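You operate a simulated robot arm through the tools that you are given. There is no shell and no other tool. Be economical: measure what you need, move in short steps, check, and stop when the job is done.

The job below is to be done with a simulated robot arm. You get a single attempt, and the scene is never put back.

JOB
Staple the pink sheaf and clip it to the orange folder with the red clip.
Fine: fingers out of the slot, then one staple, in the corner; stand the sheaf in the folder's slot; leave the other sheaves and the teal clip.

Only the result counts: the job must be done as asked and must still hold three seconds after the hand-in. Knocking over, shifting, dropping, spilling or breaking anything else fails it.

ROBOT AND FRAMES
A 7-joint arm with a two-finger parallel gripper, fixed in place. Base frame: the origin is at the foot of the arm, x ahead of it, y to its left, z up; the work surface is at about z = 0.736. Lengths are in m, angles in rad, forces in N, time in s.
With the tool pointing down near the work surface it reaches from about 0.28 to 0.68 m from the base axis. Its first joint turns from -1.152 to 1.152 rad. Payload 1.57 kg.
The TCP is the grasp point between the finger pads, 0.03 m short of the fingertips. In the tool frame z runs along the fingers and y along their closing line. The gripper opens to 0.11 m. The fingers are 0.024 m wide and 0.012 m thick; the gripper's body (0.048 by 0.112 m) begins 0.078 m behind the TCP.
Orientation is that of the tool frame in the base frame, as a unit quaternion [x, y, z, w]. With the fingers straight down and closing along the base's y, the tool's x points along the base's -x, its y along +y and its z along -z.

CONTROLS
- The arm moves only by the tool jog_arm. Its arguments are lists of equal length, an entry for each row: "gripper": the closure in counts, from 0 (fully open) to 255 (shut); "xyz": the shift along the tool's x, y, z in m, a list of three; "turn": the turn, a rotation vector about the tool's x, y, z in degrees, a list of three. In form: {"gripper": [gripper, ...], "xyz": [[x, y, z], ...], "turn": [[ax, ay, az], ...]}. A call has 1 to 20 rows; each row is the pose to reach, as a shift and turn from the pose commanded when the call began, along the tool's axes at that moment. Rows are played at 5 a second. More than 0.05 m and 0.15 rad between two rows, or a gripper value outside its range, and nothing of the call is played. A pose out of reach is approached as far as the arm can. The call stops where the force on the tool passes 40 N (or 10 N more than at its start, if that is more) or the arm is blocked; 0.2 s more then pass. The fingers move at their own pace (about 0.108 m/s each) and stop on an object; they squeeze with about 32 N. The grip force told is the motor's: it shows also when the fingers shut on nothing. Time passes only in rows, and 0.2 s behind the last, so rows that repeat a pose let the fingers close. The reply holds the time, the measured pose of the TCP, the force on the tool along the base axes, the opening and the grip force, in the units named above and with some noise.
- Cameras (640 x 400 px; columns grow to the right, rows downward): "scene" is fixed at [0.1628, -0.3887, 1.4009]; the picture's right is [0.79, -0.61, 0.00], its down [-0.37, -0.49, -0.79] and it looks along [0.48, 0.63, -0.61] (base axes); focal length 330 px, centre (320, 200). "wrist" rides on the gripper at [0.07, 0.016, -0.141] in the tool frame; the picture's right is [-0.23, 0.97, 0.00], its down [-0.85, -0.20, -0.48] and it looks along [-0.47, -0.11, 0.88] (tool axes); focal length 222 px, centre (320, 200). There is no depth. A picture from a camera that has moved, and an enlarged one, comes with that camera's place and axes in the base frame and with its lens.
- grab_frame(camera): a new picture of that camera. It takes no simulated time.
- zoom(camera, box): a new picture of the part [left, top, right, bottom] of that camera's present view, enlarged. It takes no simulated time.
- finish_job(): hands the job in; it is judged then, once.

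Work in short steps. Places have to be worked out from the pictures, the camera data and where the tool is seen: move nearer, look again, correct. Check each grasp and each placing, and mend what went wrong. You have 120 turns and 68 pictures in all, those below and enlarged ones among them. Open the gripper and draw the arm clear of the work before you hand the job in, unless the task says otherwise; then end with one line.

The tools are called by a JSON object that holds its "api" and its "payload". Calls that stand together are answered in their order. jog_arm: Moves the arm, as the interface text tells. Its arguments: {"type":"object","properties":{"gripper":{"type":"array","items":{"type":"number"}},"xyz":{"type":"array","items":{"type":"array","items":{"type":"number"}}},"turn":{"type":"array","items":{"type":"array","items":{"type":"number"}}}},"required":["gripper","xyz","turn"]} The other tools are called the same way: grab_frame (camera) takes a picture; zoom (camera, box) takes an enlarged picture of a part of a camera's view; finish_job () hands the job in.

At the start:

```text
time_s: 0.0
tool_pos: [0.4018, 0.1445, 1.1576]
orientation: [-0.001, 1.0, 0.0, 0.0]
force: [-0.9, 0.6, 0.3]
grip_width: 0.1101
grip_force: 0.0
```

scene: 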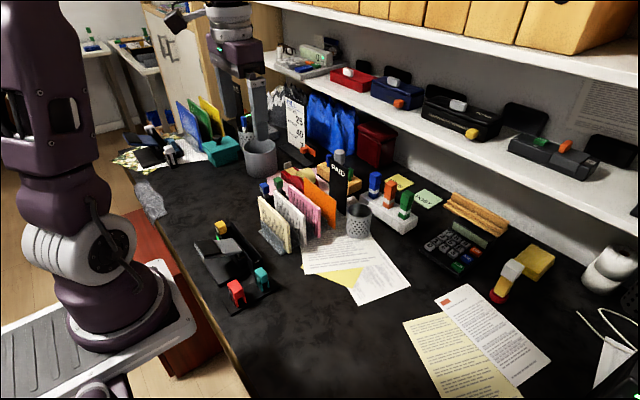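
wrist: 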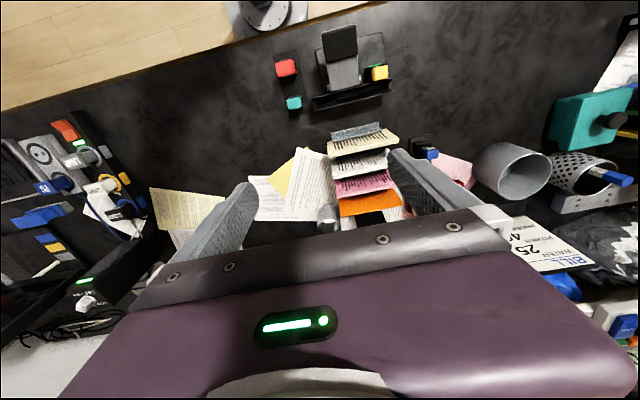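

The scene shows a rack of sheaves (cream, white, pink, orange folder...), a stapler-like dark device and red/teal clips. I zoom to identify them.

{"api": "zoom", "payload": {"camera": "scene", "box": [180, 200, 300, 320]}}

{"api": "zoom", "payload": {"camera": "scene", "box": [240, 140, 380, 260]}}

{"api": "zoom", "payload": {"camera": "wrist", "box": [240, 10, 460, 220]}}

```text
3.33 times, centred on (240, 260) of scene
camera zoom: at [0.1628, -0.3887, 1.4009], right [0.79, -0.61, 0.0], down [-0.37, -0.49, -0.79], along [0.48, 0.63, -0.61], focal length 1100 px, centre (587, 0)
```

zoom: 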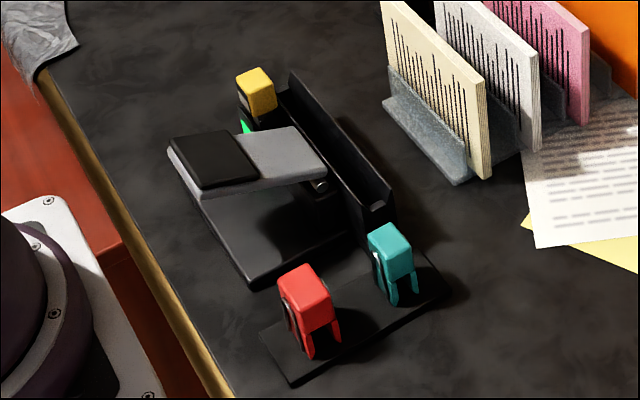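

```text
3.33 times, centred on (310, 200) of scene
camera zoom: at [0.1628, -0.3887, 1.4009], right [0.79, -0.61, 0.0], down [-0.37, -0.49, -0.79], along [0.48, 0.63, -0.61], focal length 1100 px, centre (353, 200)
```

zoom: 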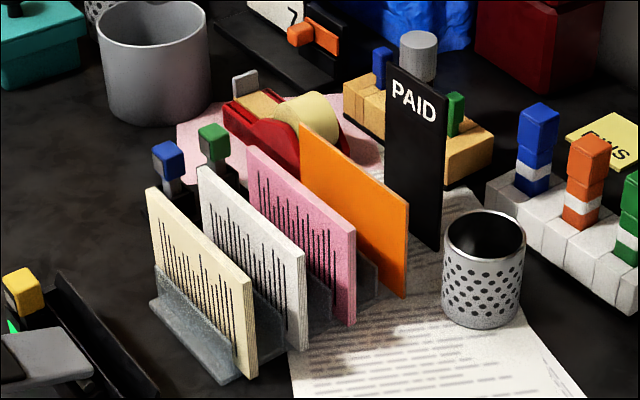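

```text
1.90 times, centred on (350, 115) of wrist
camera zoom: at [0.3316, 0.1602, 1.2989], right [0.23, 0.97, 0.0], down [0.85, -0.2, 0.48], along [0.47, -0.11, -0.88], focal length 423 px, centre (263, 362)
```

zoom: 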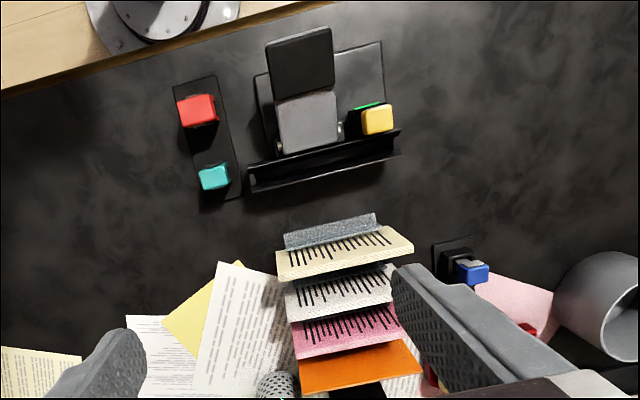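

Stapler appears near (0.33, 0.21), clips near (0.30, 0.10)/(0.365, 0.10), rack from x≈0.45 on. I move closer over the stapler to look.

{"api": "jog_arm", "payload": {"gripper": [0, 0, 0, 0], "xyz": [[0.018, 0.014, 0.035], [0.036, 0.028, 0.07], [0.054, 0.042, 0.11], [0.07, 0.055, 0.15]], "turn": [[0, 0, 0], [0, 0, 0], [0, 0, 0], [0, 0, 0]]}}

{"api": "grab_frame", "payload": {"camera": "wrist"}}

```text
time_s: 1.0
tool_pos: [0.3306, 0.2006, 1.0093]
orientation: [0.0, 1.0, 0.0, 0.0]
force: [0.7, 0.5, -0.1]
grip_width: 0.1098
grip_force: 0.0
```

```text
62 pictures are left
camera wrist: at [0.262, 0.2151, 1.1513], right [0.23, 0.97, 0.0], down [0.86, -0.2, 0.48], along [0.47, -0.11, -0.88], focal length 222 px, centre (320, 200)
```

wrist: 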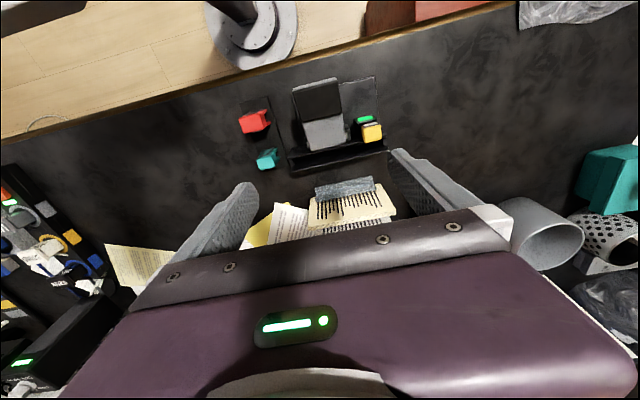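

{"api": "zoom", "payload": {"camera": "wrist", "box": [230, 60, 410, 240]}}

{"api": "zoom", "payload": {"camera": "scene", "box": [205, 210, 265, 260]}}

```text
2.22 times, centred on (320, 150) of wrist
camera zoom: at [0.262, 0.2151, 1.1513], right [0.23, 0.97, 0.0], down [0.86, -0.2, 0.48], along [0.47, -0.11, -0.88], focal length 494 px, centre (320, 311)
```

zoom: 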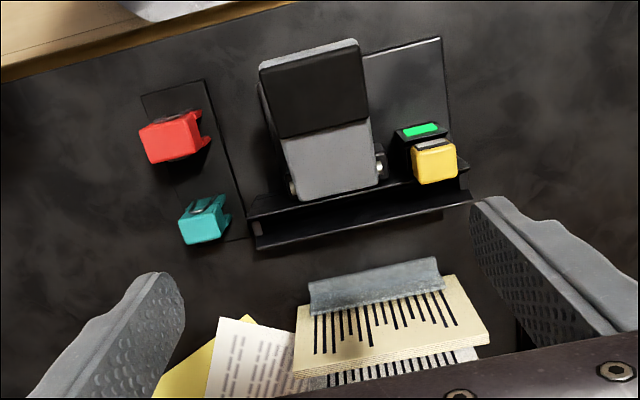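

```text
8.00 times, centred on (235, 235) of scene
camera zoom: at [0.1628, -0.3887, 1.4009], right [0.79, -0.61, 0.0], down [-0.37, -0.49, -0.79], along [0.48, 0.63, -0.61], focal length 2641 px, centre (1000, -80)
```

zoom: 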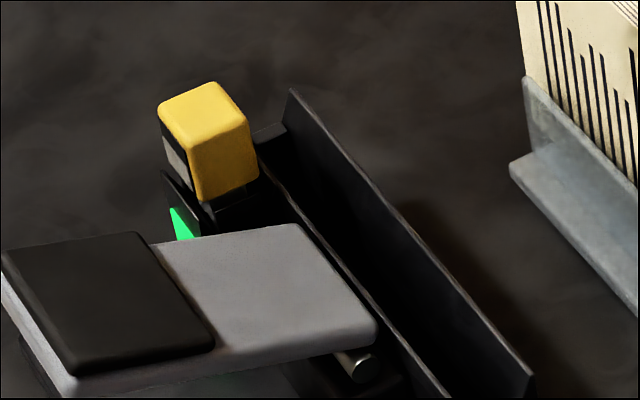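

{"api": "zoom", "payload": {"camera": "scene", "box": [225, 225, 273, 255]}}

{"api": "zoom", "payload": {"camera": "scene", "box": [220, 250, 276, 310]}}

{"api": "zoom", "payload": {"camera": "scene", "box": [250, 160, 350, 260]}}

```text
13.33 times, centred on (249, 240) of scene
camera zoom: at [0.1628, -0.3887, 1.4009], right [0.79, -0.61, 0.0], down [-0.37, -0.49, -0.79], along [0.48, 0.63, -0.61], focal length 4401 px, centre (1267, -333)
```

zoom: 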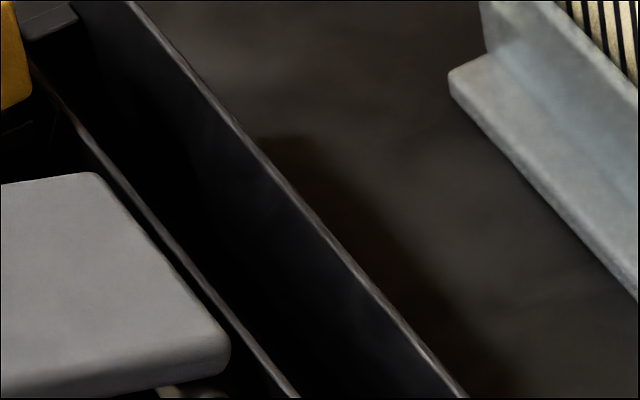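

```text
6.67 times, centred on (248, 280) of scene
camera zoom: at [0.1628, -0.3887, 1.4009], right [0.79, -0.61, 0.0], down [-0.37, -0.49, -0.79], along [0.48, 0.63, -0.61], focal length 2201 px, centre (800, -333)
```

zoom: 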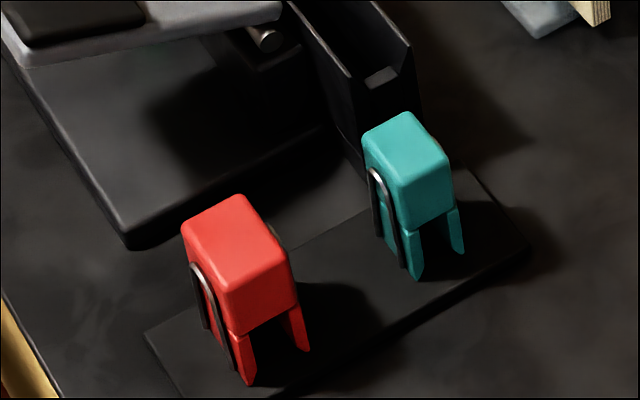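

```text
4.00 times, centred on (300, 210) of scene
camera zoom: at [0.1628, -0.3887, 1.4009], right [0.79, -0.61, 0.0], down [-0.37, -0.49, -0.79], along [0.48, 0.63, -0.61], focal length 1320 px, centre (400, 160)
```

zoom: 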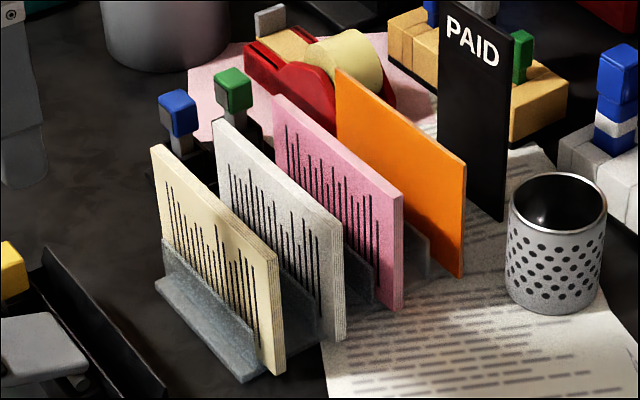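

I turn the tool 90° (so the fingers close along base x, as the sheaves need) and look at clips and slot from the -y side.

{"api": "jog_arm", "payload": {"gripper": [0, 0, 0, 0, 0, 0, 0, 0, 0, 0, 0, 0], "xyz": [[0, -0.015, 0], [0, -0.03, 0], [0, -0.045, 0], [0, -0.06, 0], [0, -0.075, 0], [0, -0.09, 0], [0, -0.105, 0], [0, -0.12, 0], [0, -0.135, 0], [0, -0.15, 0], [0, -0.165, 0], [0, -0.18, 0]], "turn": [[0, 0, -7.5], [0, 0, -15], [0, 0, -22.5], [0, 0, -30], [0, 0, -37.5], [0, 0, -45], [0, 0, -52.5], [0, 0, -60], [0, 0, -67.5], [0, 0, -75], [0, 0, -82.5], [0, 0, -90]]}}

{"api": "grab_frame", "payload": {"camera": "wrist"}}

```text
time_s: 3.6
tool_pos: [0.3331, 0.0208, 1.0072]
orientation: [0.708, -0.706, 0.0, 0.0]
force: [-1.3, -0.4, 0.0]
grip_width: 0.1099
grip_force: 0.0
```

```text
56 pictures are left
camera wrist: at [0.3162, -0.0511, 1.1487], right [-0.97, 0.23, 0.0], down [0.2, 0.86, 0.48], along [0.11, 0.47, -0.88], focal length 222 px, centre (320, 200)
```

wrist: 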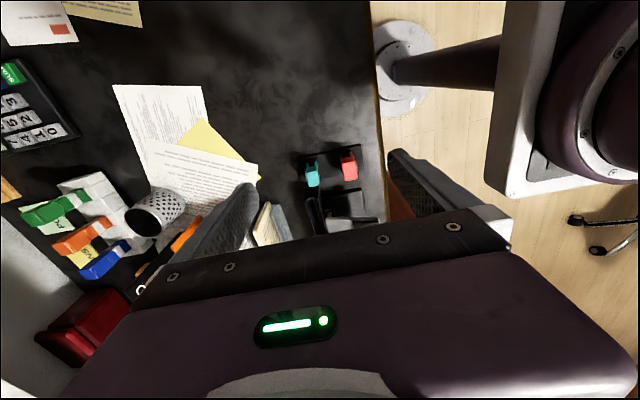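

{"api": "jog_arm", "payload": {"gripper": [0, 0, 0, 0, 0], "xyz": [[0, -0.003, 0.013], [0, -0.006, 0.027], [0, -0.009, 0.04], [0, -0.012, 0.054], [0.007, -0.013, 0.067]], "turn": [[0, -8, 0], [0, -16, 0], [0, -24, 0], [0, -32, 0], [0, -40, 0]]}}

{"api": "zoom", "payload": {"camera": "wrist", "box": [220, 40, 460, 220]}}

```text
time_s: 4.8
tool_pos: [0.3451, 0.0124, 0.939]
orientation: [0.665, -0.664, -0.242, -0.243]
force: [0.3, -0.1, -0.4]
grip_width: 0.1102
grip_force: 0.0
```

```text
2.22 times, centred on (340, 130) of wrist
camera zoom: at [0.3284, -0.1334, 1.0029], right [-0.97, 0.17, 0.14], down [0.2, 0.35, 0.92], along [0.11, 0.92, -0.37], focal length 494 px, centre (276, 356)
```

zoom: 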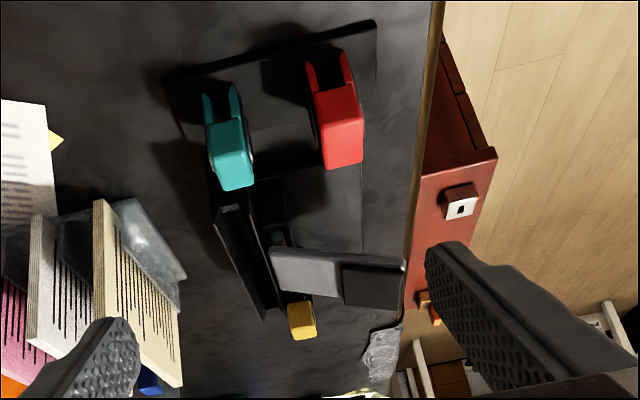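

{"api": "zoom", "payload": {"camera": "wrist", "box": [285, 45, 395, 125]}}

{"api": "zoom", "payload": {"camera": "wrist", "box": [300, 110, 410, 200]}}

```text
5.00 times, centred on (340, 85) of wrist
camera zoom: at [0.3284, -0.1334, 1.0029], right [-0.97, 0.17, 0.14], down [0.2, 0.35, 0.92], along [0.11, 0.92, -0.37], focal length 1111 px, centre (220, 775)
```

zoom: 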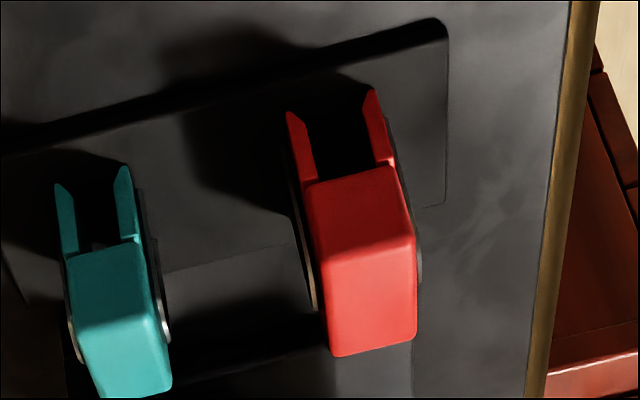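

```text
4.44 times, centred on (355, 155) of wrist
camera zoom: at [0.3284, -0.1334, 1.0029], right [-0.97, 0.17, 0.14], down [0.2, 0.35, 0.92], along [0.11, 0.92, -0.37], focal length 987 px, centre (164, 400)
```

zoom: 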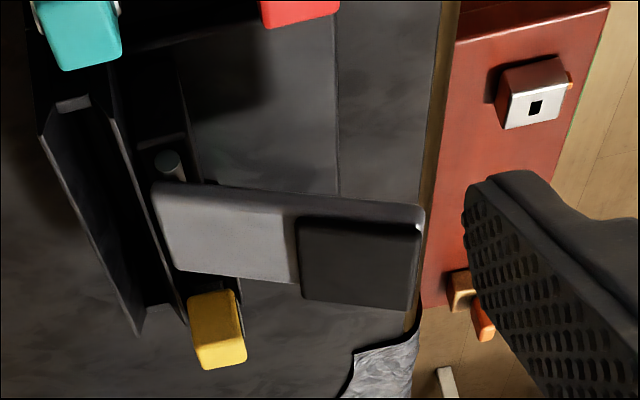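

Clips are push-on pins with jaws gapped along x. Next I level the tool and look straight down into the stapler's slot.

{"api": "jog_arm", "payload": {"gripper": [0, 0, 0, 0, 0, 0], "xyz": [[-0.03, -0.008, 0.031], [-0.06, -0.015, 0.062], [-0.09, -0.022, 0.094], [-0.119, -0.03, 0.125], [-0.149, -0.037, 0.156], [-0.1787, -0.044, 0.1878]], "turn": [[0, 7, 0], [0, 14, 0], [0, 21, 0], [0, 28, 0], [0, 34, 0], [0, 40, 0]]}}

{"api": "grab_frame", "payload": {"camera": "wrist"}}

```text
time_s: 6.2
tool_pos: [0.3886, 0.2697, 0.9102]
orientation: [-0.706, 0.708, -0.001, 0.0]
force: [-0.3, -0.4, 0.9]
grip_width: 0.1099
grip_force: 0.1
```

```text
52 pictures are left
camera wrist: at [0.372, 0.1988, 1.0521], right [-0.97, 0.23, 0.0], down [0.2, 0.86, 0.48], along [0.11, 0.46, -0.88], focal length 222 px, centre (320, 200)
```

wrist: 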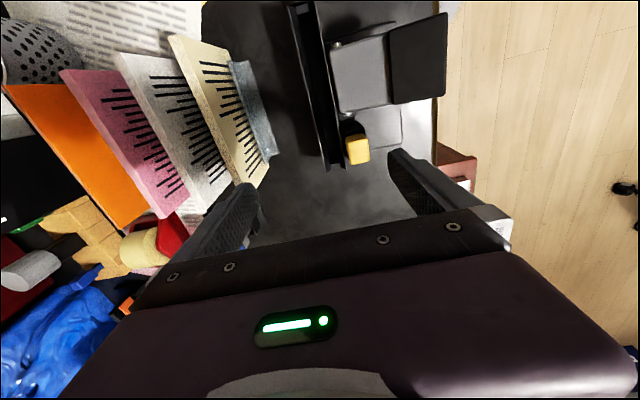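

{"api": "zoom", "payload": {"camera": "wrist", "box": [275, 0, 395, 90]}}

{"api": "zoom", "payload": {"camera": "wrist", "box": [300, 90, 400, 180]}}

{"api": "zoom", "payload": {"camera": "wrist", "box": [0, 20, 280, 230]}}

```text
4.44 times, centred on (335, 45) of wrist
camera zoom: at [0.372, 0.1988, 1.0521], right [-0.97, 0.23, 0.0], down [0.2, 0.86, 0.48], along [0.11, 0.46, -0.88], focal length 987 px, centre (253, 889)
```

zoom: 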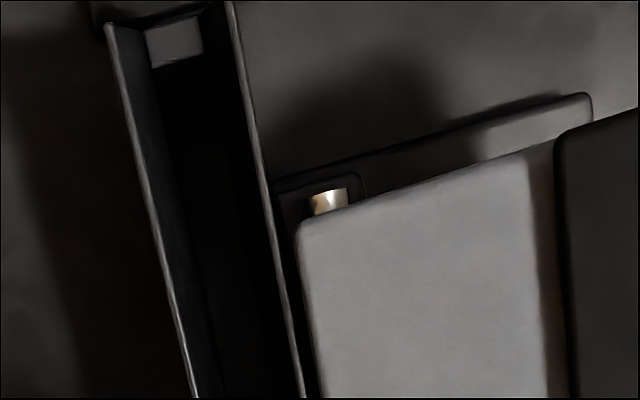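

```text
4.44 times, centred on (350, 135) of wrist
camera zoom: at [0.372, 0.1988, 1.0521], right [-0.97, 0.23, 0.0], down [0.2, 0.86, 0.48], along [0.11, 0.46, -0.88], focal length 987 px, centre (187, 489)
```

zoom: 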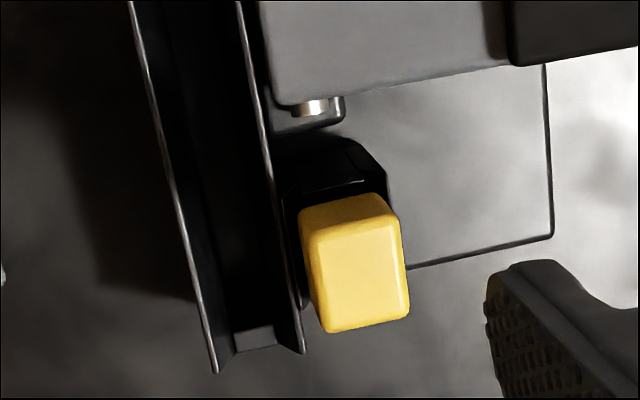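

```text
1.90 times, centred on (140, 125) of wrist
camera zoom: at [0.372, 0.1988, 1.0521], right [-0.97, 0.23, 0.0], down [0.2, 0.86, 0.48], along [0.11, 0.46, -0.88], focal length 423 px, centre (663, 343)
```

zoom: 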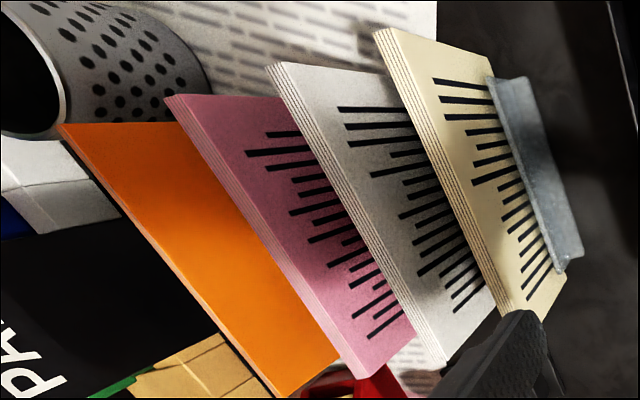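

Slot is a funnel centred x≈0.376, inside y≈0.139–0.298; pink sheaf at x≈0.564, y 0.147–0.284, top z≈0.856. I go above the rack to look straight down at pink and orange.

{"api": "jog_arm", "payload": {"gripper": [0, 0, 0, 0, 0], "xyz": [[0, -0.02, -0.05], [0, -0.065, -0.06], [0, -0.11, -0.06], [-0.005, -0.15, -0.06], [-0.01, -0.187, -0.06]], "turn": [[0, 0, 0], [0, 0, 0], [0, 0, 0], [0, 0, 0], [0, 0, 0]]}}

{"api": "zoom", "payload": {"camera": "wrist", "box": [220, 0, 420, 190]}}

```text
refused: row 1 steps farther than a row can; nothing moved
```

```text
2.11 times, centred on (320, 95) of wrist
camera zoom: at [0.372, 0.1988, 1.0521], right [-0.97, 0.23, 0.0], down [0.2, 0.86, 0.48], along [0.11, 0.46, -0.88], focal length 468 px, centre (320, 421)
```

zoom: 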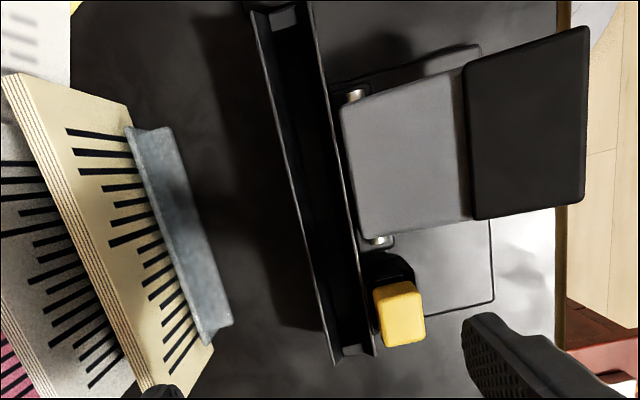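

The first row was over the step limit; I repeat with smaller rows.

{"api": "jog_arm", "payload": {"gripper": [0, 0, 0, 0, 0, 0], "xyz": [[0, -0.01, -0.035], [0, -0.045, -0.06], [0, -0.09, -0.06], [0, -0.13, -0.06], [-0.005, -0.16, -0.06], [-0.01, -0.187, -0.06]], "turn": [[0, 0, 0], [0, 0, 0], [0, 0, 0], [0, 0, 0], [0, 0, 0], [0, 0, 0]]}}

{"api": "zoom", "payload": {"camera": "wrist", "box": [210, 0, 430, 190]}}

```text
time_s: 7.6
tool_pos: [0.5754, 0.2817, 0.9706]
orientation: [-0.706, 0.708, 0.0, 0.0]
force: [0.3, -0.1, -0.4]
grip_width: 0.1101
grip_force: 0.1
```

```text
2.11 times, centred on (320, 95) of wrist
camera zoom: at [0.5602, 0.2099, 1.1121], right [-0.97, 0.23, 0.0], down [0.2, 0.86, 0.48], along [0.11, 0.47, -0.88], focal length 468 px, centre (320, 421)
```

zoom: 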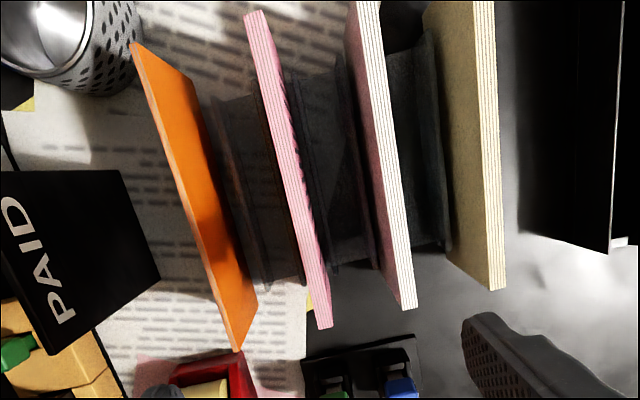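

{"api": "zoom", "payload": {"camera": "wrist", "box": [245, 0, 375, 110]}}

{"api": "zoom", "payload": {"camera": "wrist", "box": [265, 80, 375, 180]}}

{"api": "zoom", "payload": {"camera": "scene", "box": [310, 190, 360, 240]}}

```text
3.64 times, centred on (310, 55) of wrist
camera zoom: at [0.5602, 0.2099, 1.1121], right [-0.97, 0.23, 0.0], down [0.2, 0.86, 0.48], along [0.11, 0.47, -0.88], focal length 808 px, centre (356, 727)
```

zoom: 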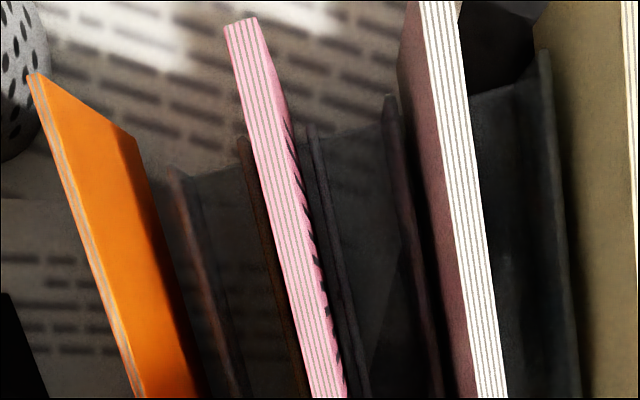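

```text
4.00 times, centred on (320, 130) of wrist
camera zoom: at [0.5602, 0.2099, 1.1121], right [-0.97, 0.23, 0.0], down [0.2, 0.86, 0.48], along [0.11, 0.47, -0.88], focal length 888 px, centre (320, 480)
```

zoom: 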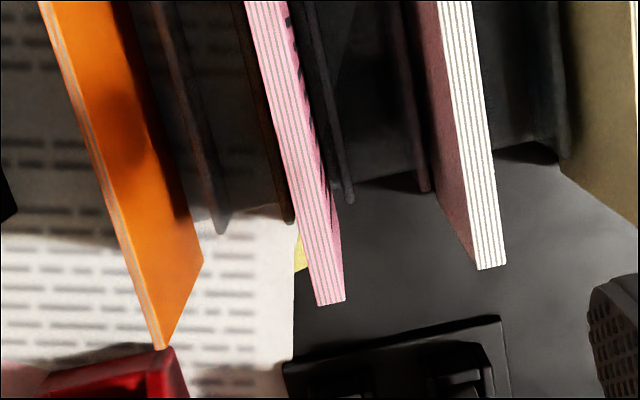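

```text
8.00 times, centred on (335, 215) of scene
camera zoom: at [0.1628, -0.3888, 1.4009], right [0.79, -0.61, 0.0], down [-0.37, -0.49, -0.79], along [0.48, 0.63, -0.61], focal length 2641 px, centre (200, 80)
```

zoom: 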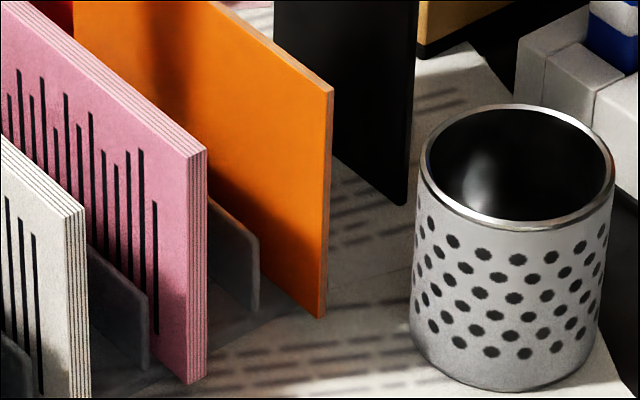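

Pink at x≈0.575, top z≈0.845, centre y≈0.218; orange x≈0.631. I narrow the gripper to ~36 mm, move over pink's centre and stop with tips just above its top to check.

{"api": "jog_arm", "payload": {"gripper": [172, 172, 172, 172, 172], "xyz": [[0.03, 0, 0], [0.063, 0, 0], [0.063, 0, 0.03], [0.063, 0, 0.06], [0.063, 0, 0.08]], "turn": [[0, 0, 0], [0, 0, 0], [0, 0, 0], [0, 0, 0], [0, 0, 0]]}}

{"api": "zoom", "payload": {"camera": "wrist", "box": [220, 60, 440, 240]}}

{"api": "zoom", "payload": {"camera": "scene", "box": [240, 120, 380, 240]}}

```text
time_s: 8.8
tool_pos: [0.5748, 0.2172, 0.8908]
orientation: [-0.707, 0.707, 0.0, 0.0]
force: [-1.4, 0.2, 0.9]
grip_width: 0.0354
grip_force: 0.1
```

```text
2.22 times, centred on (330, 150) of wrist
camera zoom: at [0.5595, 0.1462, 1.0327], right [-0.97, 0.23, 0.0], down [0.2, 0.86, 0.48], along [0.11, 0.47, -0.88], focal length 494 px, centre (298, 311)
```

zoom: 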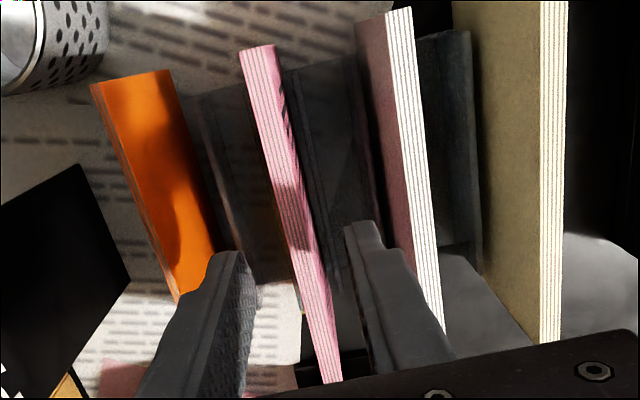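

```text
3.33 times, centred on (310, 180) of scene
camera zoom: at [0.1628, -0.3887, 1.4009], right [0.79, -0.61, 0.0], down [-0.37, -0.49, -0.79], along [0.48, 0.63, -0.61], focal length 1100 px, centre (353, 267)
```

zoom: 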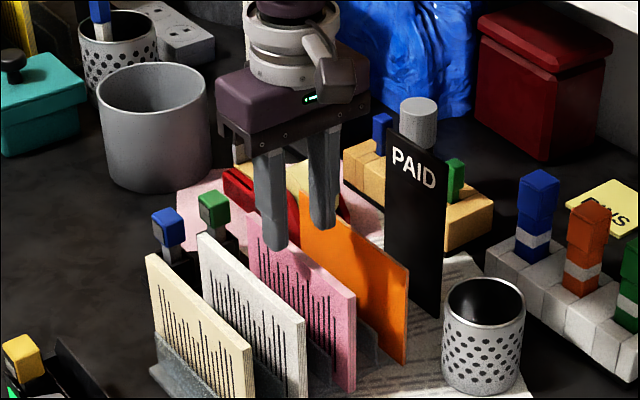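

Fingers straddle pink with free room on both sides. I descend 42 mm and close.

{"api": "jog_arm", "payload": {"gripper": [172, 172, 255, 255, 255], "xyz": [[0, 0, 0.02], [0, 0, 0.042], [0, 0, 0.042], [0, 0, 0.042], [0, 0, 0.042]], "turn": [[0, 0, 0], [0, 0, 0], [0, 0, 0], [0, 0, 0], [0, 0, 0]]}}

{"api": "zoom", "payload": {"camera": "scene", "box": [250, 150, 350, 240]}}

```text
time_s: 10.0
tool_pos: [0.575, 0.2171, 0.8486]
orientation: [0.707, -0.707, 0.0, 0.0]
force: [0.0, -0.1, 0.2]
grip_width: 0.0084
grip_force: 27.1
```

```text
4.44 times, centred on (300, 195) of scene
camera zoom: at [0.1628, -0.3887, 1.4009], right [0.79, -0.61, 0.0], down [-0.37, -0.49, -0.79], along [0.48, 0.63, -0.61], focal length 1467 px, centre (409, 222)
```

zoom: 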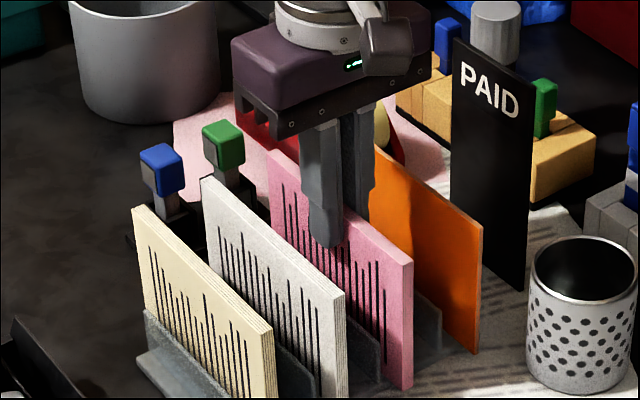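

Grip holds 8.4 mm thick sheaf. I lift straight up 135 mm and look.

{"api": "jog_arm", "payload": {"gripper": [255, 255, 255, 255, 255, 255], "xyz": [[0, 0, -0.02], [0, 0, -0.045], [0, 0, -0.07], [0, 0, -0.095], [0, 0, -0.12], [0, 0, -0.135]], "turn": [[0, 0, 0], [0, 0, 0], [0, 0, 0], [0, 0, 0], [0, 0, 0], [0, 0, 0]]}}

{"api": "zoom", "payload": {"camera": "scene", "box": [250, 100, 370, 250]}}

{"api": "grab_frame", "payload": {"camera": "wrist"}}

```text
time_s: 11.4
tool_pos: [0.5751, 0.2188, 0.9835]
orientation: [-0.707, 0.708, -0.001, 0.0]
force: [-0.4, 1.2, -0.9]
grip_width: 0.0085
grip_force: 27.4
```

```text
2.67 times, centred on (310, 175) of scene
camera zoom: at [0.1628, -0.3887, 1.4009], right [0.79, -0.61, 0.0], down [-0.37, -0.49, -0.79], along [0.48, 0.63, -0.61], focal length 880 px, centre (347, 267)
```

zoom: 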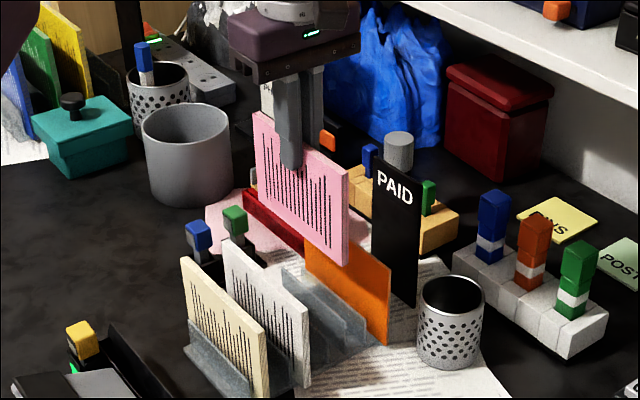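

```text
39 pictures are left
camera wrist: at [0.5597, 0.1471, 1.1266], right [-0.97, 0.23, 0.0], down [0.2, 0.85, 0.48], along [0.11, 0.47, -0.88], focal length 222 px, centre (320, 200)
```

wrist: 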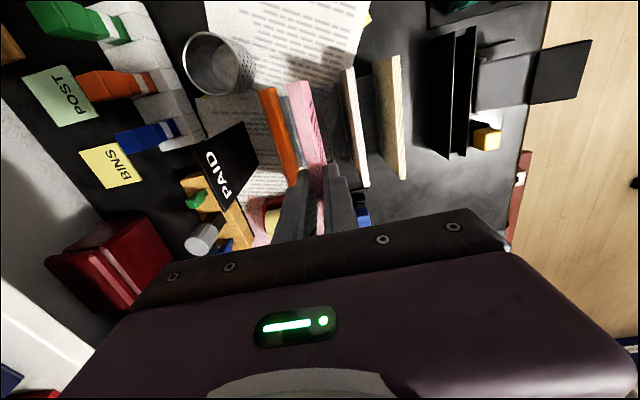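

Sheaf hangs straight. I carry it over white and cream (clearance ~35 mm) to above the slot at x≈0.3757, y≈0.2235.

{"api": "jog_arm", "payload": {"gripper": [255, 255, 255, 255, 255, 255], "xyz": [[0, 0.03, 0], [-0.001, 0.07, 0], [-0.003, 0.11, 0], [-0.004, 0.15, 0], [-0.005, 0.18, 0], [-0.005, 0.1993, 0]], "turn": [[0, 0, 0], [0, 0, 0], [0, 0, 0], [0, 0, 0], [0, 0, 0], [0, 0, 0]]}}

{"api": "zoom", "payload": {"camera": "wrist", "box": [240, 20, 420, 200]}}

{"api": "zoom", "payload": {"camera": "scene", "box": [190, 130, 310, 260]}}

```text
time_s: 12.8
tool_pos: [0.3757, 0.2222, 0.9867]
orientation: [-0.707, 0.707, 0.0, -0.001]
force: [0.5, -0.2, -0.4]
grip_width: 0.0082
grip_force: 27.4
```

```text
2.22 times, centred on (330, 110) of wrist
camera zoom: at [0.3604, 0.1517, 1.1283], right [-0.97, 0.23, 0.0], down [0.2, 0.85, 0.48], along [0.11, 0.47, -0.88], focal length 494 px, centre (298, 400)
```

zoom: 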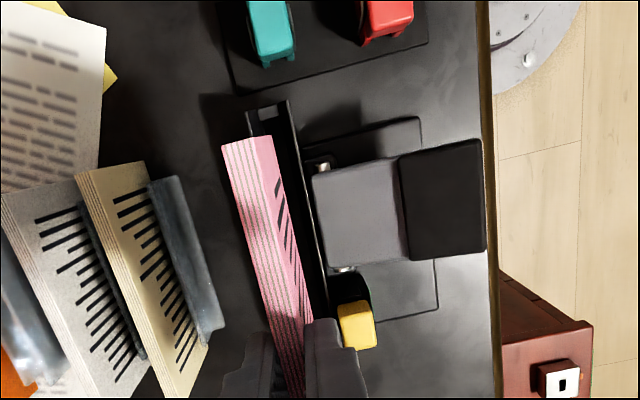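

```text
3.08 times, centred on (250, 195) of scene
camera zoom: at [0.1628, -0.3887, 1.4009], right [0.79, -0.61, 0.0], down [-0.37, -0.49, -0.79], along [0.48, 0.63, -0.61], focal length 1016 px, centre (535, 215)
```

zoom: 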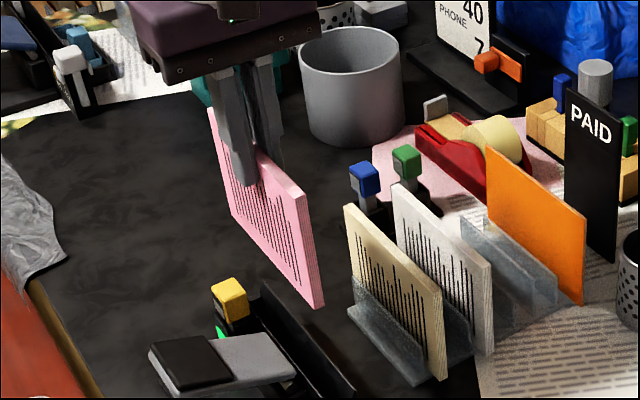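

Aligned to within a millimetre or so. I lower to about 20 mm above seated height, watching force.

{"api": "jog_arm", "payload": {"gripper": [255, 255, 255, 255, 255, 255], "xyz": [[-0.001, -0.001, 0.03], [-0.001, -0.001, 0.06], [-0.001, -0.001, 0.08], [-0.001, -0.001, 0.09], [-0.001, -0.001, 0.1], [-0.001, -0.001, 0.11]], "turn": [[0, 0, 0], [0, 0, 0], [0, 0, 0], [0, 0, 0], [0, 0, 0], [0, 0, 0]]}}

{"api": "zoom", "payload": {"camera": "scene", "box": [200, 180, 290, 270]}}

```text
time_s: 14.2
tool_pos: [0.3772, 0.2233, 0.8744]
orientation: [-0.706, 0.708, 0.0, -0.001]
force: [0.6, -4.8, 15.6]
grip_width: 0.0085
grip_force: 27.2
```

```text
4.44 times, centred on (245, 225) of scene
camera zoom: at [0.1626, -0.389, 1.4008], right [0.79, -0.61, 0.0], down [-0.37, -0.49, -0.79], along [0.48, 0.63, -0.61], focal length 1467 px, centre (653, 89)
```

zoom: 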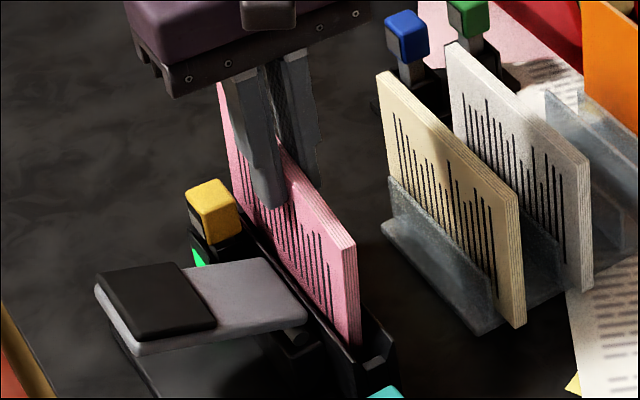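

Force of 16 N up and -5 N in y: either seated or riding the +y stop. I raise 6 mm, shift 6 mm to -y and lower again to tell.

{"api": "jog_arm", "payload": {"gripper": [255, 255, 255], "xyz": [[0, 0, -0.008], [0.006, 0, -0.008], [0.006, 0, -0.003]], "turn": [[0, 0, 0], [0, 0, 0], [0, 0, 0]]}}

{"api": "jog_arm", "payload": {"gripper": [255, 255], "xyz": [[0, 0, 0.002], [0, 0, 0.004]], "turn": [[0, 0, 0], [0, 0, 0]]}}

```text
time_s: 15.0
tool_pos: [0.3768, 0.2178, 0.8776]
orientation: [-0.707, 0.707, 0.0, 0.0]
force: [0.9, -0.8, -1.4]
grip_width: 0.0085
grip_force: 26.8
```

```text
time_s: 15.6
tool_pos: [0.3766, 0.2173, 0.8736]
orientation: [-0.706, 0.708, 0.0, 0.0]
force: [-0.7, -5.1, 13.2]
grip_width: 0.0084
grip_force: 27.5
```

Contact at the same height at both y positions, so that is the slot floor. I ease 1.5 mm, open slightly, and see whether the sheaf stands.

{"api": "jog_arm", "payload": {"gripper": [255, 190, 190, 190], "xyz": [[0, 0, -0.003], [0, 0, -0.003], [0, 0, -0.003], [0, 0, -0.003]], "turn": [[0, 0, 0], [0, 0, 0], [0, 0, 0], [0, 0, 0]]}}

{"api": "jog_arm", "payload": {"gripper": [190, 190, 190, 190, 190], "xyz": [[0, 0, -0.01], [0, 0, -0.03], [0, 0, -0.06], [0, 0, -0.08], [0, 0, -0.1]], "turn": [[0, 0, 0], [0, 0, 0], [0, 0, 0], [0, 0, 0], [0, 0, 0]]}}

{"api": "zoom", "payload": {"camera": "scene", "box": [200, 180, 290, 270]}}

{"api": "zoom", "payload": {"camera": "wrist", "box": [240, 20, 420, 200]}}

```text
time_s: 16.6
tool_pos: [0.376, 0.2171, 0.8769]
orientation: [-0.707, 0.707, 0.0, 0.0]
force: [-0.1, -0.3, 0.3]
grip_width: 0.0282
grip_force: 0.0
```

```text
time_s: 17.8
tool_pos: [0.3762, 0.2176, 0.9763]
orientation: [-0.707, 0.707, 0.001, 0.0]
force: [-0.4, 0.0, -0.7]
grip_width: 0.028
grip_force: 0.1
```

```text
4.44 times, centred on (245, 225) of scene
camera zoom: at [0.1628, -0.3887, 1.4009], right [0.79, -0.61, 0.0], down [-0.37, -0.49, -0.79], along [0.48, 0.63, -0.61], focal length 1467 px, centre (653, 89)
```

zoom: 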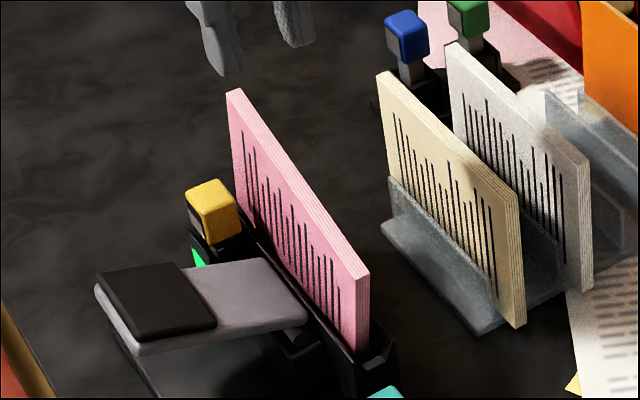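

```text
2.22 times, centred on (330, 110) of wrist
camera zoom: at [0.3602, 0.1467, 1.118], right [-0.97, 0.23, 0.0], down [0.2, 0.86, 0.48], along [0.11, 0.47, -0.88], focal length 494 px, centre (298, 400)
```

zoom: 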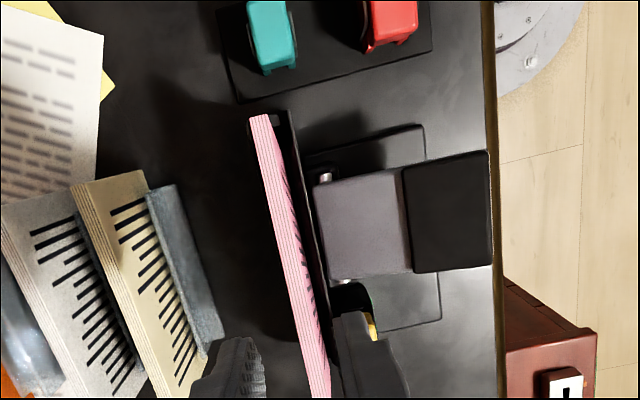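

The sheaf ended tilted: +y end is ~35 mm higher than the -y end, so its +y corner rests on something. I move the camera over the +y end to see what.

{"api": "jog_arm", "payload": {"gripper": [190, 190, 190, 190], "xyz": [[-0.04, 0, 0], [-0.08, 0, 0], [-0.12, 0, 0.02], [-0.15, 0, 0.04]], "turn": [[0, 0, 0], [0, 0, 0], [0, 0, 0], [0, 0, 0]]}}

{"api": "grab_frame", "payload": {"camera": "wrist"}}

```text
time_s: 18.8
tool_pos: [0.3797, 0.3681, 0.9354]
orientation: [0.707, -0.707, 0.0, 0.0]
force: [1.0, -0.5, -0.4]
grip_width: 0.0283
grip_force: 0.0
```

```text
33 pictures are left
camera wrist: at [0.3629, 0.2962, 1.0775], right [-0.97, 0.23, 0.0], down [0.2, 0.86, 0.48], along [0.11, 0.47, -0.88], focal length 222 px, centre (320, 200)
```

wrist: 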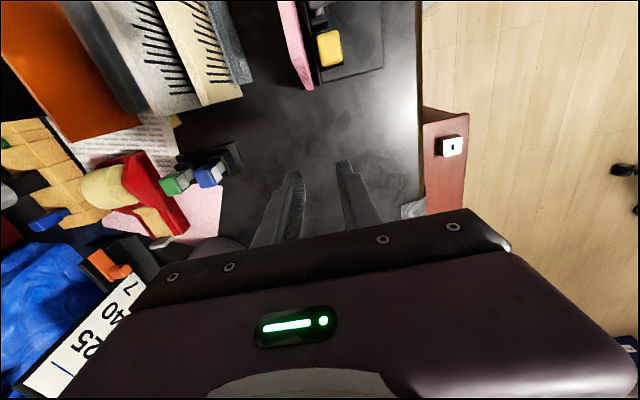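

{"api": "zoom", "payload": {"camera": "wrist", "box": [275, 10, 355, 100]}}

```text
4.44 times, centred on (315, 55) of wrist
camera zoom: at [0.3629, 0.2962, 1.0775], right [-0.97, 0.23, 0.0], down [0.2, 0.86, 0.48], along [0.11, 0.47, -0.88], focal length 987 px, centre (342, 844)
```

zoom: 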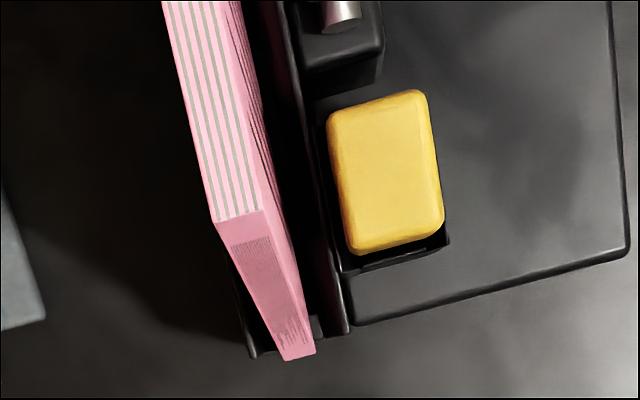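

The +y bottom corner is sitting on the slot's end block (slot only a few mm longer than the sheaf). I'll re-grasp with the tool tilted 14° to match, going first to a pre-grasp 50 mm out.

{"api": "jog_arm", "payload": {"gripper": [139, 139, 139, 139, 139, 139], "xyz": [[0.03, 0, -0.03], [0.07, 0.001, -0.04], [0.11, 0.002, -0.04], [0.15, 0.003, -0.03], [0.173, 0.003, -0.01], [0.173, 0.003, 0.008]], "turn": [[0, -3, 0], [0, -6, 0], [0, -9, 0], [0, -12, 0], [0, -14, 0], [0, -14, 0]]}}

{"api": "zoom", "payload": {"camera": "scene", "box": [190, 150, 300, 260]}}

```text
time_s: 20.2
tool_pos: [0.3739, 0.1953, 0.9298]
orientation: [-0.701, 0.703, 0.086, 0.085]
force: [0.3, -0.4, -0.4]
grip_width: 0.0497
grip_force: 0.2
```

```text
3.64 times, centred on (245, 205) of scene
camera zoom: at [0.1628, -0.3888, 1.4009], right [0.79, -0.61, 0.0], down [-0.37, -0.49, -0.79], along [0.48, 0.63, -0.61], focal length 1200 px, centre (593, 182)
```

zoom: 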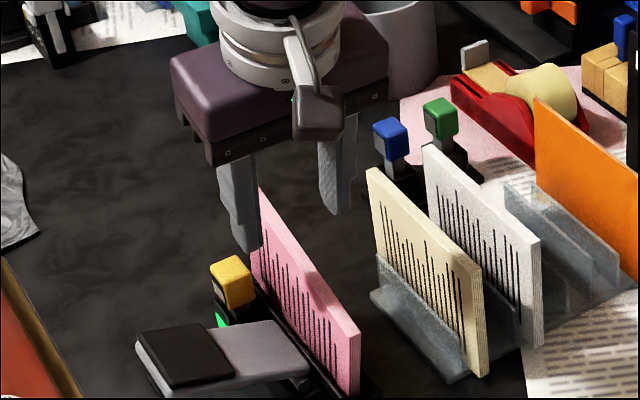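

{"api": "jog_arm", "payload": {"gripper": [139, 139, 139, 255, 255, 255], "xyz": [[0, -0.002, 0.02], [0, -0.002, 0.04], [0, -0.002, 0.05], [0, -0.002, 0.05], [0, -0.002, 0.05], [0, -0.002, 0.05]], "turn": [[0, 0, 0], [0, 0, 0], [0, 0, 0], [0, 0, 0], [0, 0, 0], [0, 0, 0]]}}

```text
time_s: 21.6
tool_pos: [0.3752, 0.2084, 0.8792]
orientation: [0.702, -0.702, -0.087, -0.086]
force: [-0.7, -0.7, -0.3]
grip_width: 0.0085
grip_force: 26.9
```

Gripped (8.5 mm). I lift 45 mm vertically, then level the tool.

{"api": "jog_arm", "payload": {"gripper": [255, 255, 255, 255, 255, 255], "xyz": [[-0.0055, 0, -0.022], [-0.0109, 0, -0.0437], [-0.0109, 0, -0.0437], [-0.0109, 0, -0.0437], [-0.0109, 0, -0.0437], [-0.0109, 0, -0.0437]], "turn": [[0, 0, 0], [0, 0, 0], [0, 5, 0], [0, 10, 0], [0, 14, 0], [0, 14, 0]]}}

{"api": "zoom", "payload": {"camera": "scene", "box": [200, 160, 300, 260]}}

{"api": "zoom", "payload": {"camera": "wrist", "box": [240, 0, 420, 200]}}

```text
time_s: 23.0
tool_pos: [0.3753, 0.2082, 0.9241]
orientation: [0.707, -0.707, -0.001, 0.001]
force: [0.0, -0.3, -1.4]
grip_width: 0.0084
grip_force: 27.4
```

```text
4.00 times, centred on (250, 210) of scene
camera zoom: at [0.1628, -0.3887, 1.4009], right [0.79, -0.61, 0.0], down [-0.37, -0.49, -0.79], along [0.48, 0.63, -0.61], focal length 1320 px, centre (600, 160)
```

zoom: 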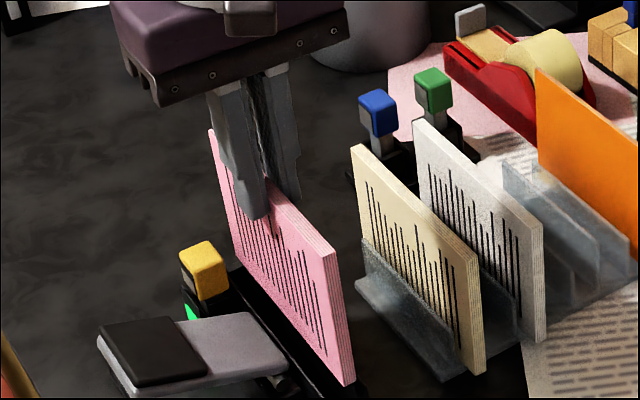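

```text
2.00 times, centred on (330, 100) of wrist
camera zoom: at [0.3602, 0.1363, 1.0667], right [-0.97, 0.23, 0.0], down [0.2, 0.86, 0.48], along [0.11, 0.47, -0.88], focal length 444 px, centre (300, 400)
```

zoom: 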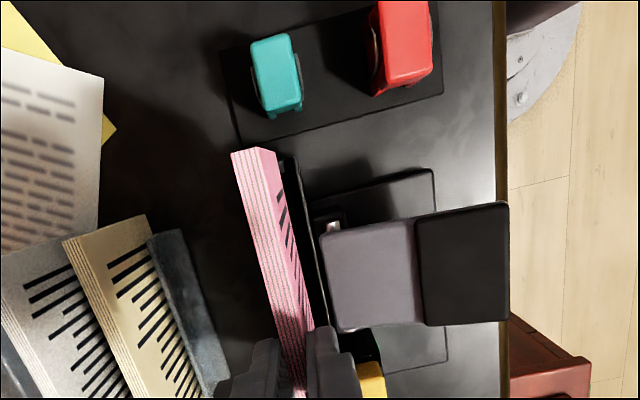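

Sheaf is nearly level now, its -y edge at y≈0.132; I shift +11.5 mm in y to centre it in the slot and lower to just above the block height.

{"api": "jog_arm", "payload": {"gripper": [255, 255, 255, 255, 255], "xyz": [[-0.006, -0.001, 0], [-0.0115, -0.001, 0], [-0.0115, -0.001, 0.02], [-0.0115, -0.001, 0.035], [-0.0115, -0.001, 0.043]], "turn": [[0, 0, 0], [0, 0, 0], [0, 0, 0], [0, 0, 0], [0, 0, 0]]}}

{"api": "jog_arm", "payload": {"gripper": [255, 255], "xyz": [[0, 0, 0.003], [0, 0, 0.006]], "turn": [[0, 0, 0], [0, 0, 0]]}}

```text
time_s: 24.2
tool_pos: [0.3762, 0.2191, 0.882]
orientation: [-0.707, 0.707, -0.002, -0.001]
force: [0.0, -0.7, -0.9]
grip_width: 0.0085
grip_force: 27.4
```

```text
time_s: 24.8
tool_pos: [0.3767, 0.2196, 0.8747]
orientation: [0.708, -0.707, 0.0, -0.001]
force: [-0.6, 0.3, -1.9]
grip_width: 0.0082
grip_force: 26.8
```

No contact yet at 0.8747. I go on down in small steps.

{"api": "jog_arm", "payload": {"gripper": [255, 255, 255], "xyz": [[0, 0, 0.002], [0, 0, 0.004], [0, 0, 0.006]], "turn": [[0, 0, 0], [0, 0, 0], [0, 0, 0]]}}

{"api": "jog_arm", "payload": {"gripper": [255, 255, 255], "xyz": [[0, 0, 0.002], [0, 0, 0.004], [0, 0, 0.005]], "turn": [[0, 0, 0], [0, 0, 0], [0, 0, 0]]}}

```text
time_s: 25.6
tool_pos: [0.3775, 0.2195, 0.8696]
orientation: [-0.707, 0.707, 0.0, 0.001]
force: [-1.3, 0.7, -0.7]
grip_width: 0.0085
grip_force: 26.9
```

```text
time_s: 26.4
tool_pos: [0.3768, 0.2197, 0.866]
orientation: [-0.707, 0.707, -0.001, 0.0]
force: [0.1, 0.7, 0.5]
grip_width: 0.0083
grip_force: 27.2
```

{"api": "jog_arm", "payload": {"gripper": [255, 255, 255, 255], "xyz": [[0, 0, 0.002], [0, 0, 0.004], [0, 0, 0.006], [0, 0, 0.008]], "turn": [[0, 0, 0], [0, 0, 0], [0, 0, 0], [0, 0, 0]]}}

{"api": "zoom", "payload": {"camera": "scene", "box": [205, 190, 275, 260]}}

```text
time_s: 27.4
tool_pos: [0.3767, 0.2177, 0.8581]
orientation: [-0.707, 0.707, -0.001, 0.001]
force: [0.4, 0.0, 25.9]
grip_width: 0.0086
grip_force: 27.2
```

```text
5.71 times, centred on (240, 225) of scene
camera zoom: at [0.1625, -0.3889, 1.4008], right [0.79, -0.61, 0.0], down [-0.37, -0.49, -0.79], along [0.48, 0.63, -0.61], focal length 1886 px, centre (777, 57)
```

zoom: 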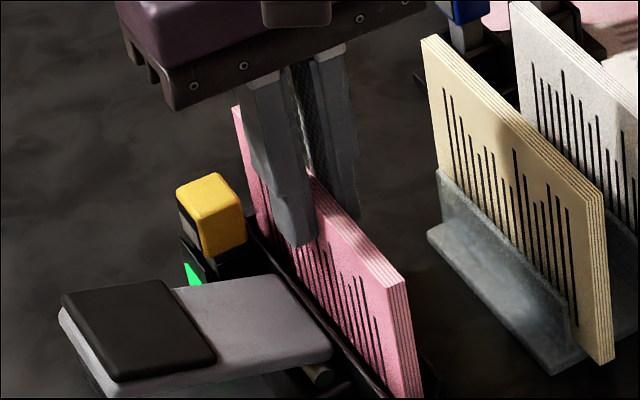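

Firm contact at 0.858 with no sideways force: seated on the floor, 15 mm below the end block. I ease up 2 mm, release, rise and check.

{"api": "jog_arm", "payload": {"gripper": [255, 185, 185, 185], "xyz": [[0, 0, -0.0025], [0, 0, -0.0025], [0, 0, -0.0025], [0, 0, -0.0025]], "turn": [[0, 0, 0], [0, 0, 0], [0, 0, 0], [0, 0, 0]]}}

{"api": "jog_arm", "payload": {"gripper": [185, 185, 185, 185, 185], "xyz": [[0, 0, -0.015], [0, 0, -0.035], [0, 0, -0.06], [0, 0, -0.08], [0, 0, -0.1]], "turn": [[0, 0, 0], [0, 0, 0], [0, 0, 0], [0, 0, 0], [0, 0, 0]]}}

{"api": "zoom", "payload": {"camera": "scene", "box": [205, 190, 275, 260]}}

{"api": "zoom", "payload": {"camera": "wrist", "box": [240, 20, 420, 200]}}

```text
time_s: 28.4
tool_pos: [0.3771, 0.2181, 0.8604]
orientation: [-0.707, 0.707, 0.001, 0.0]
force: [0.3, -0.9, 0.4]
grip_width: 0.0301
grip_force: 0.1
```

```text
time_s: 29.6
tool_pos: [0.3758, 0.2189, 0.9583]
orientation: [-0.707, 0.708, 0.0, 0.0]
force: [0.3, -0.5, 0.2]
grip_width: 0.0301
grip_force: 0.1
```

```text
5.71 times, centred on (240, 225) of scene
camera zoom: at [0.1628, -0.3887, 1.4009], right [0.79, -0.61, 0.0], down [-0.37, -0.49, -0.79], along [0.48, 0.63, -0.61], focal length 1886 px, centre (777, 57)
```

zoom: 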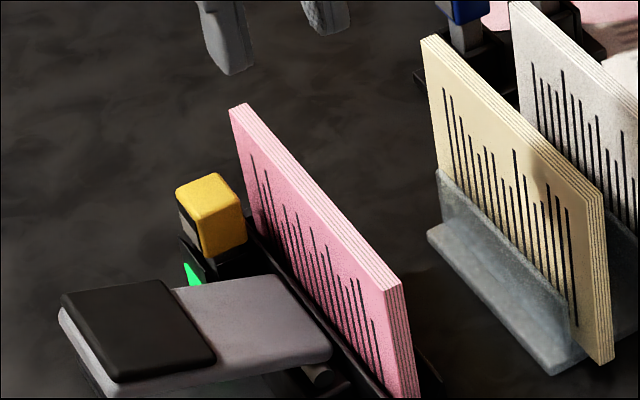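

```text
2.22 times, centred on (330, 110) of wrist
camera zoom: at [0.3601, 0.1474, 1.1011], right [-0.97, 0.23, 0.0], down [0.2, 0.86, 0.48], along [0.11, 0.47, -0.88], focal length 494 px, centre (298, 400)
```

zoom: 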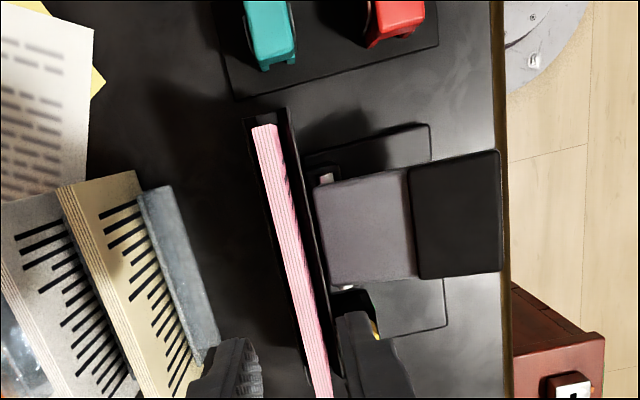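

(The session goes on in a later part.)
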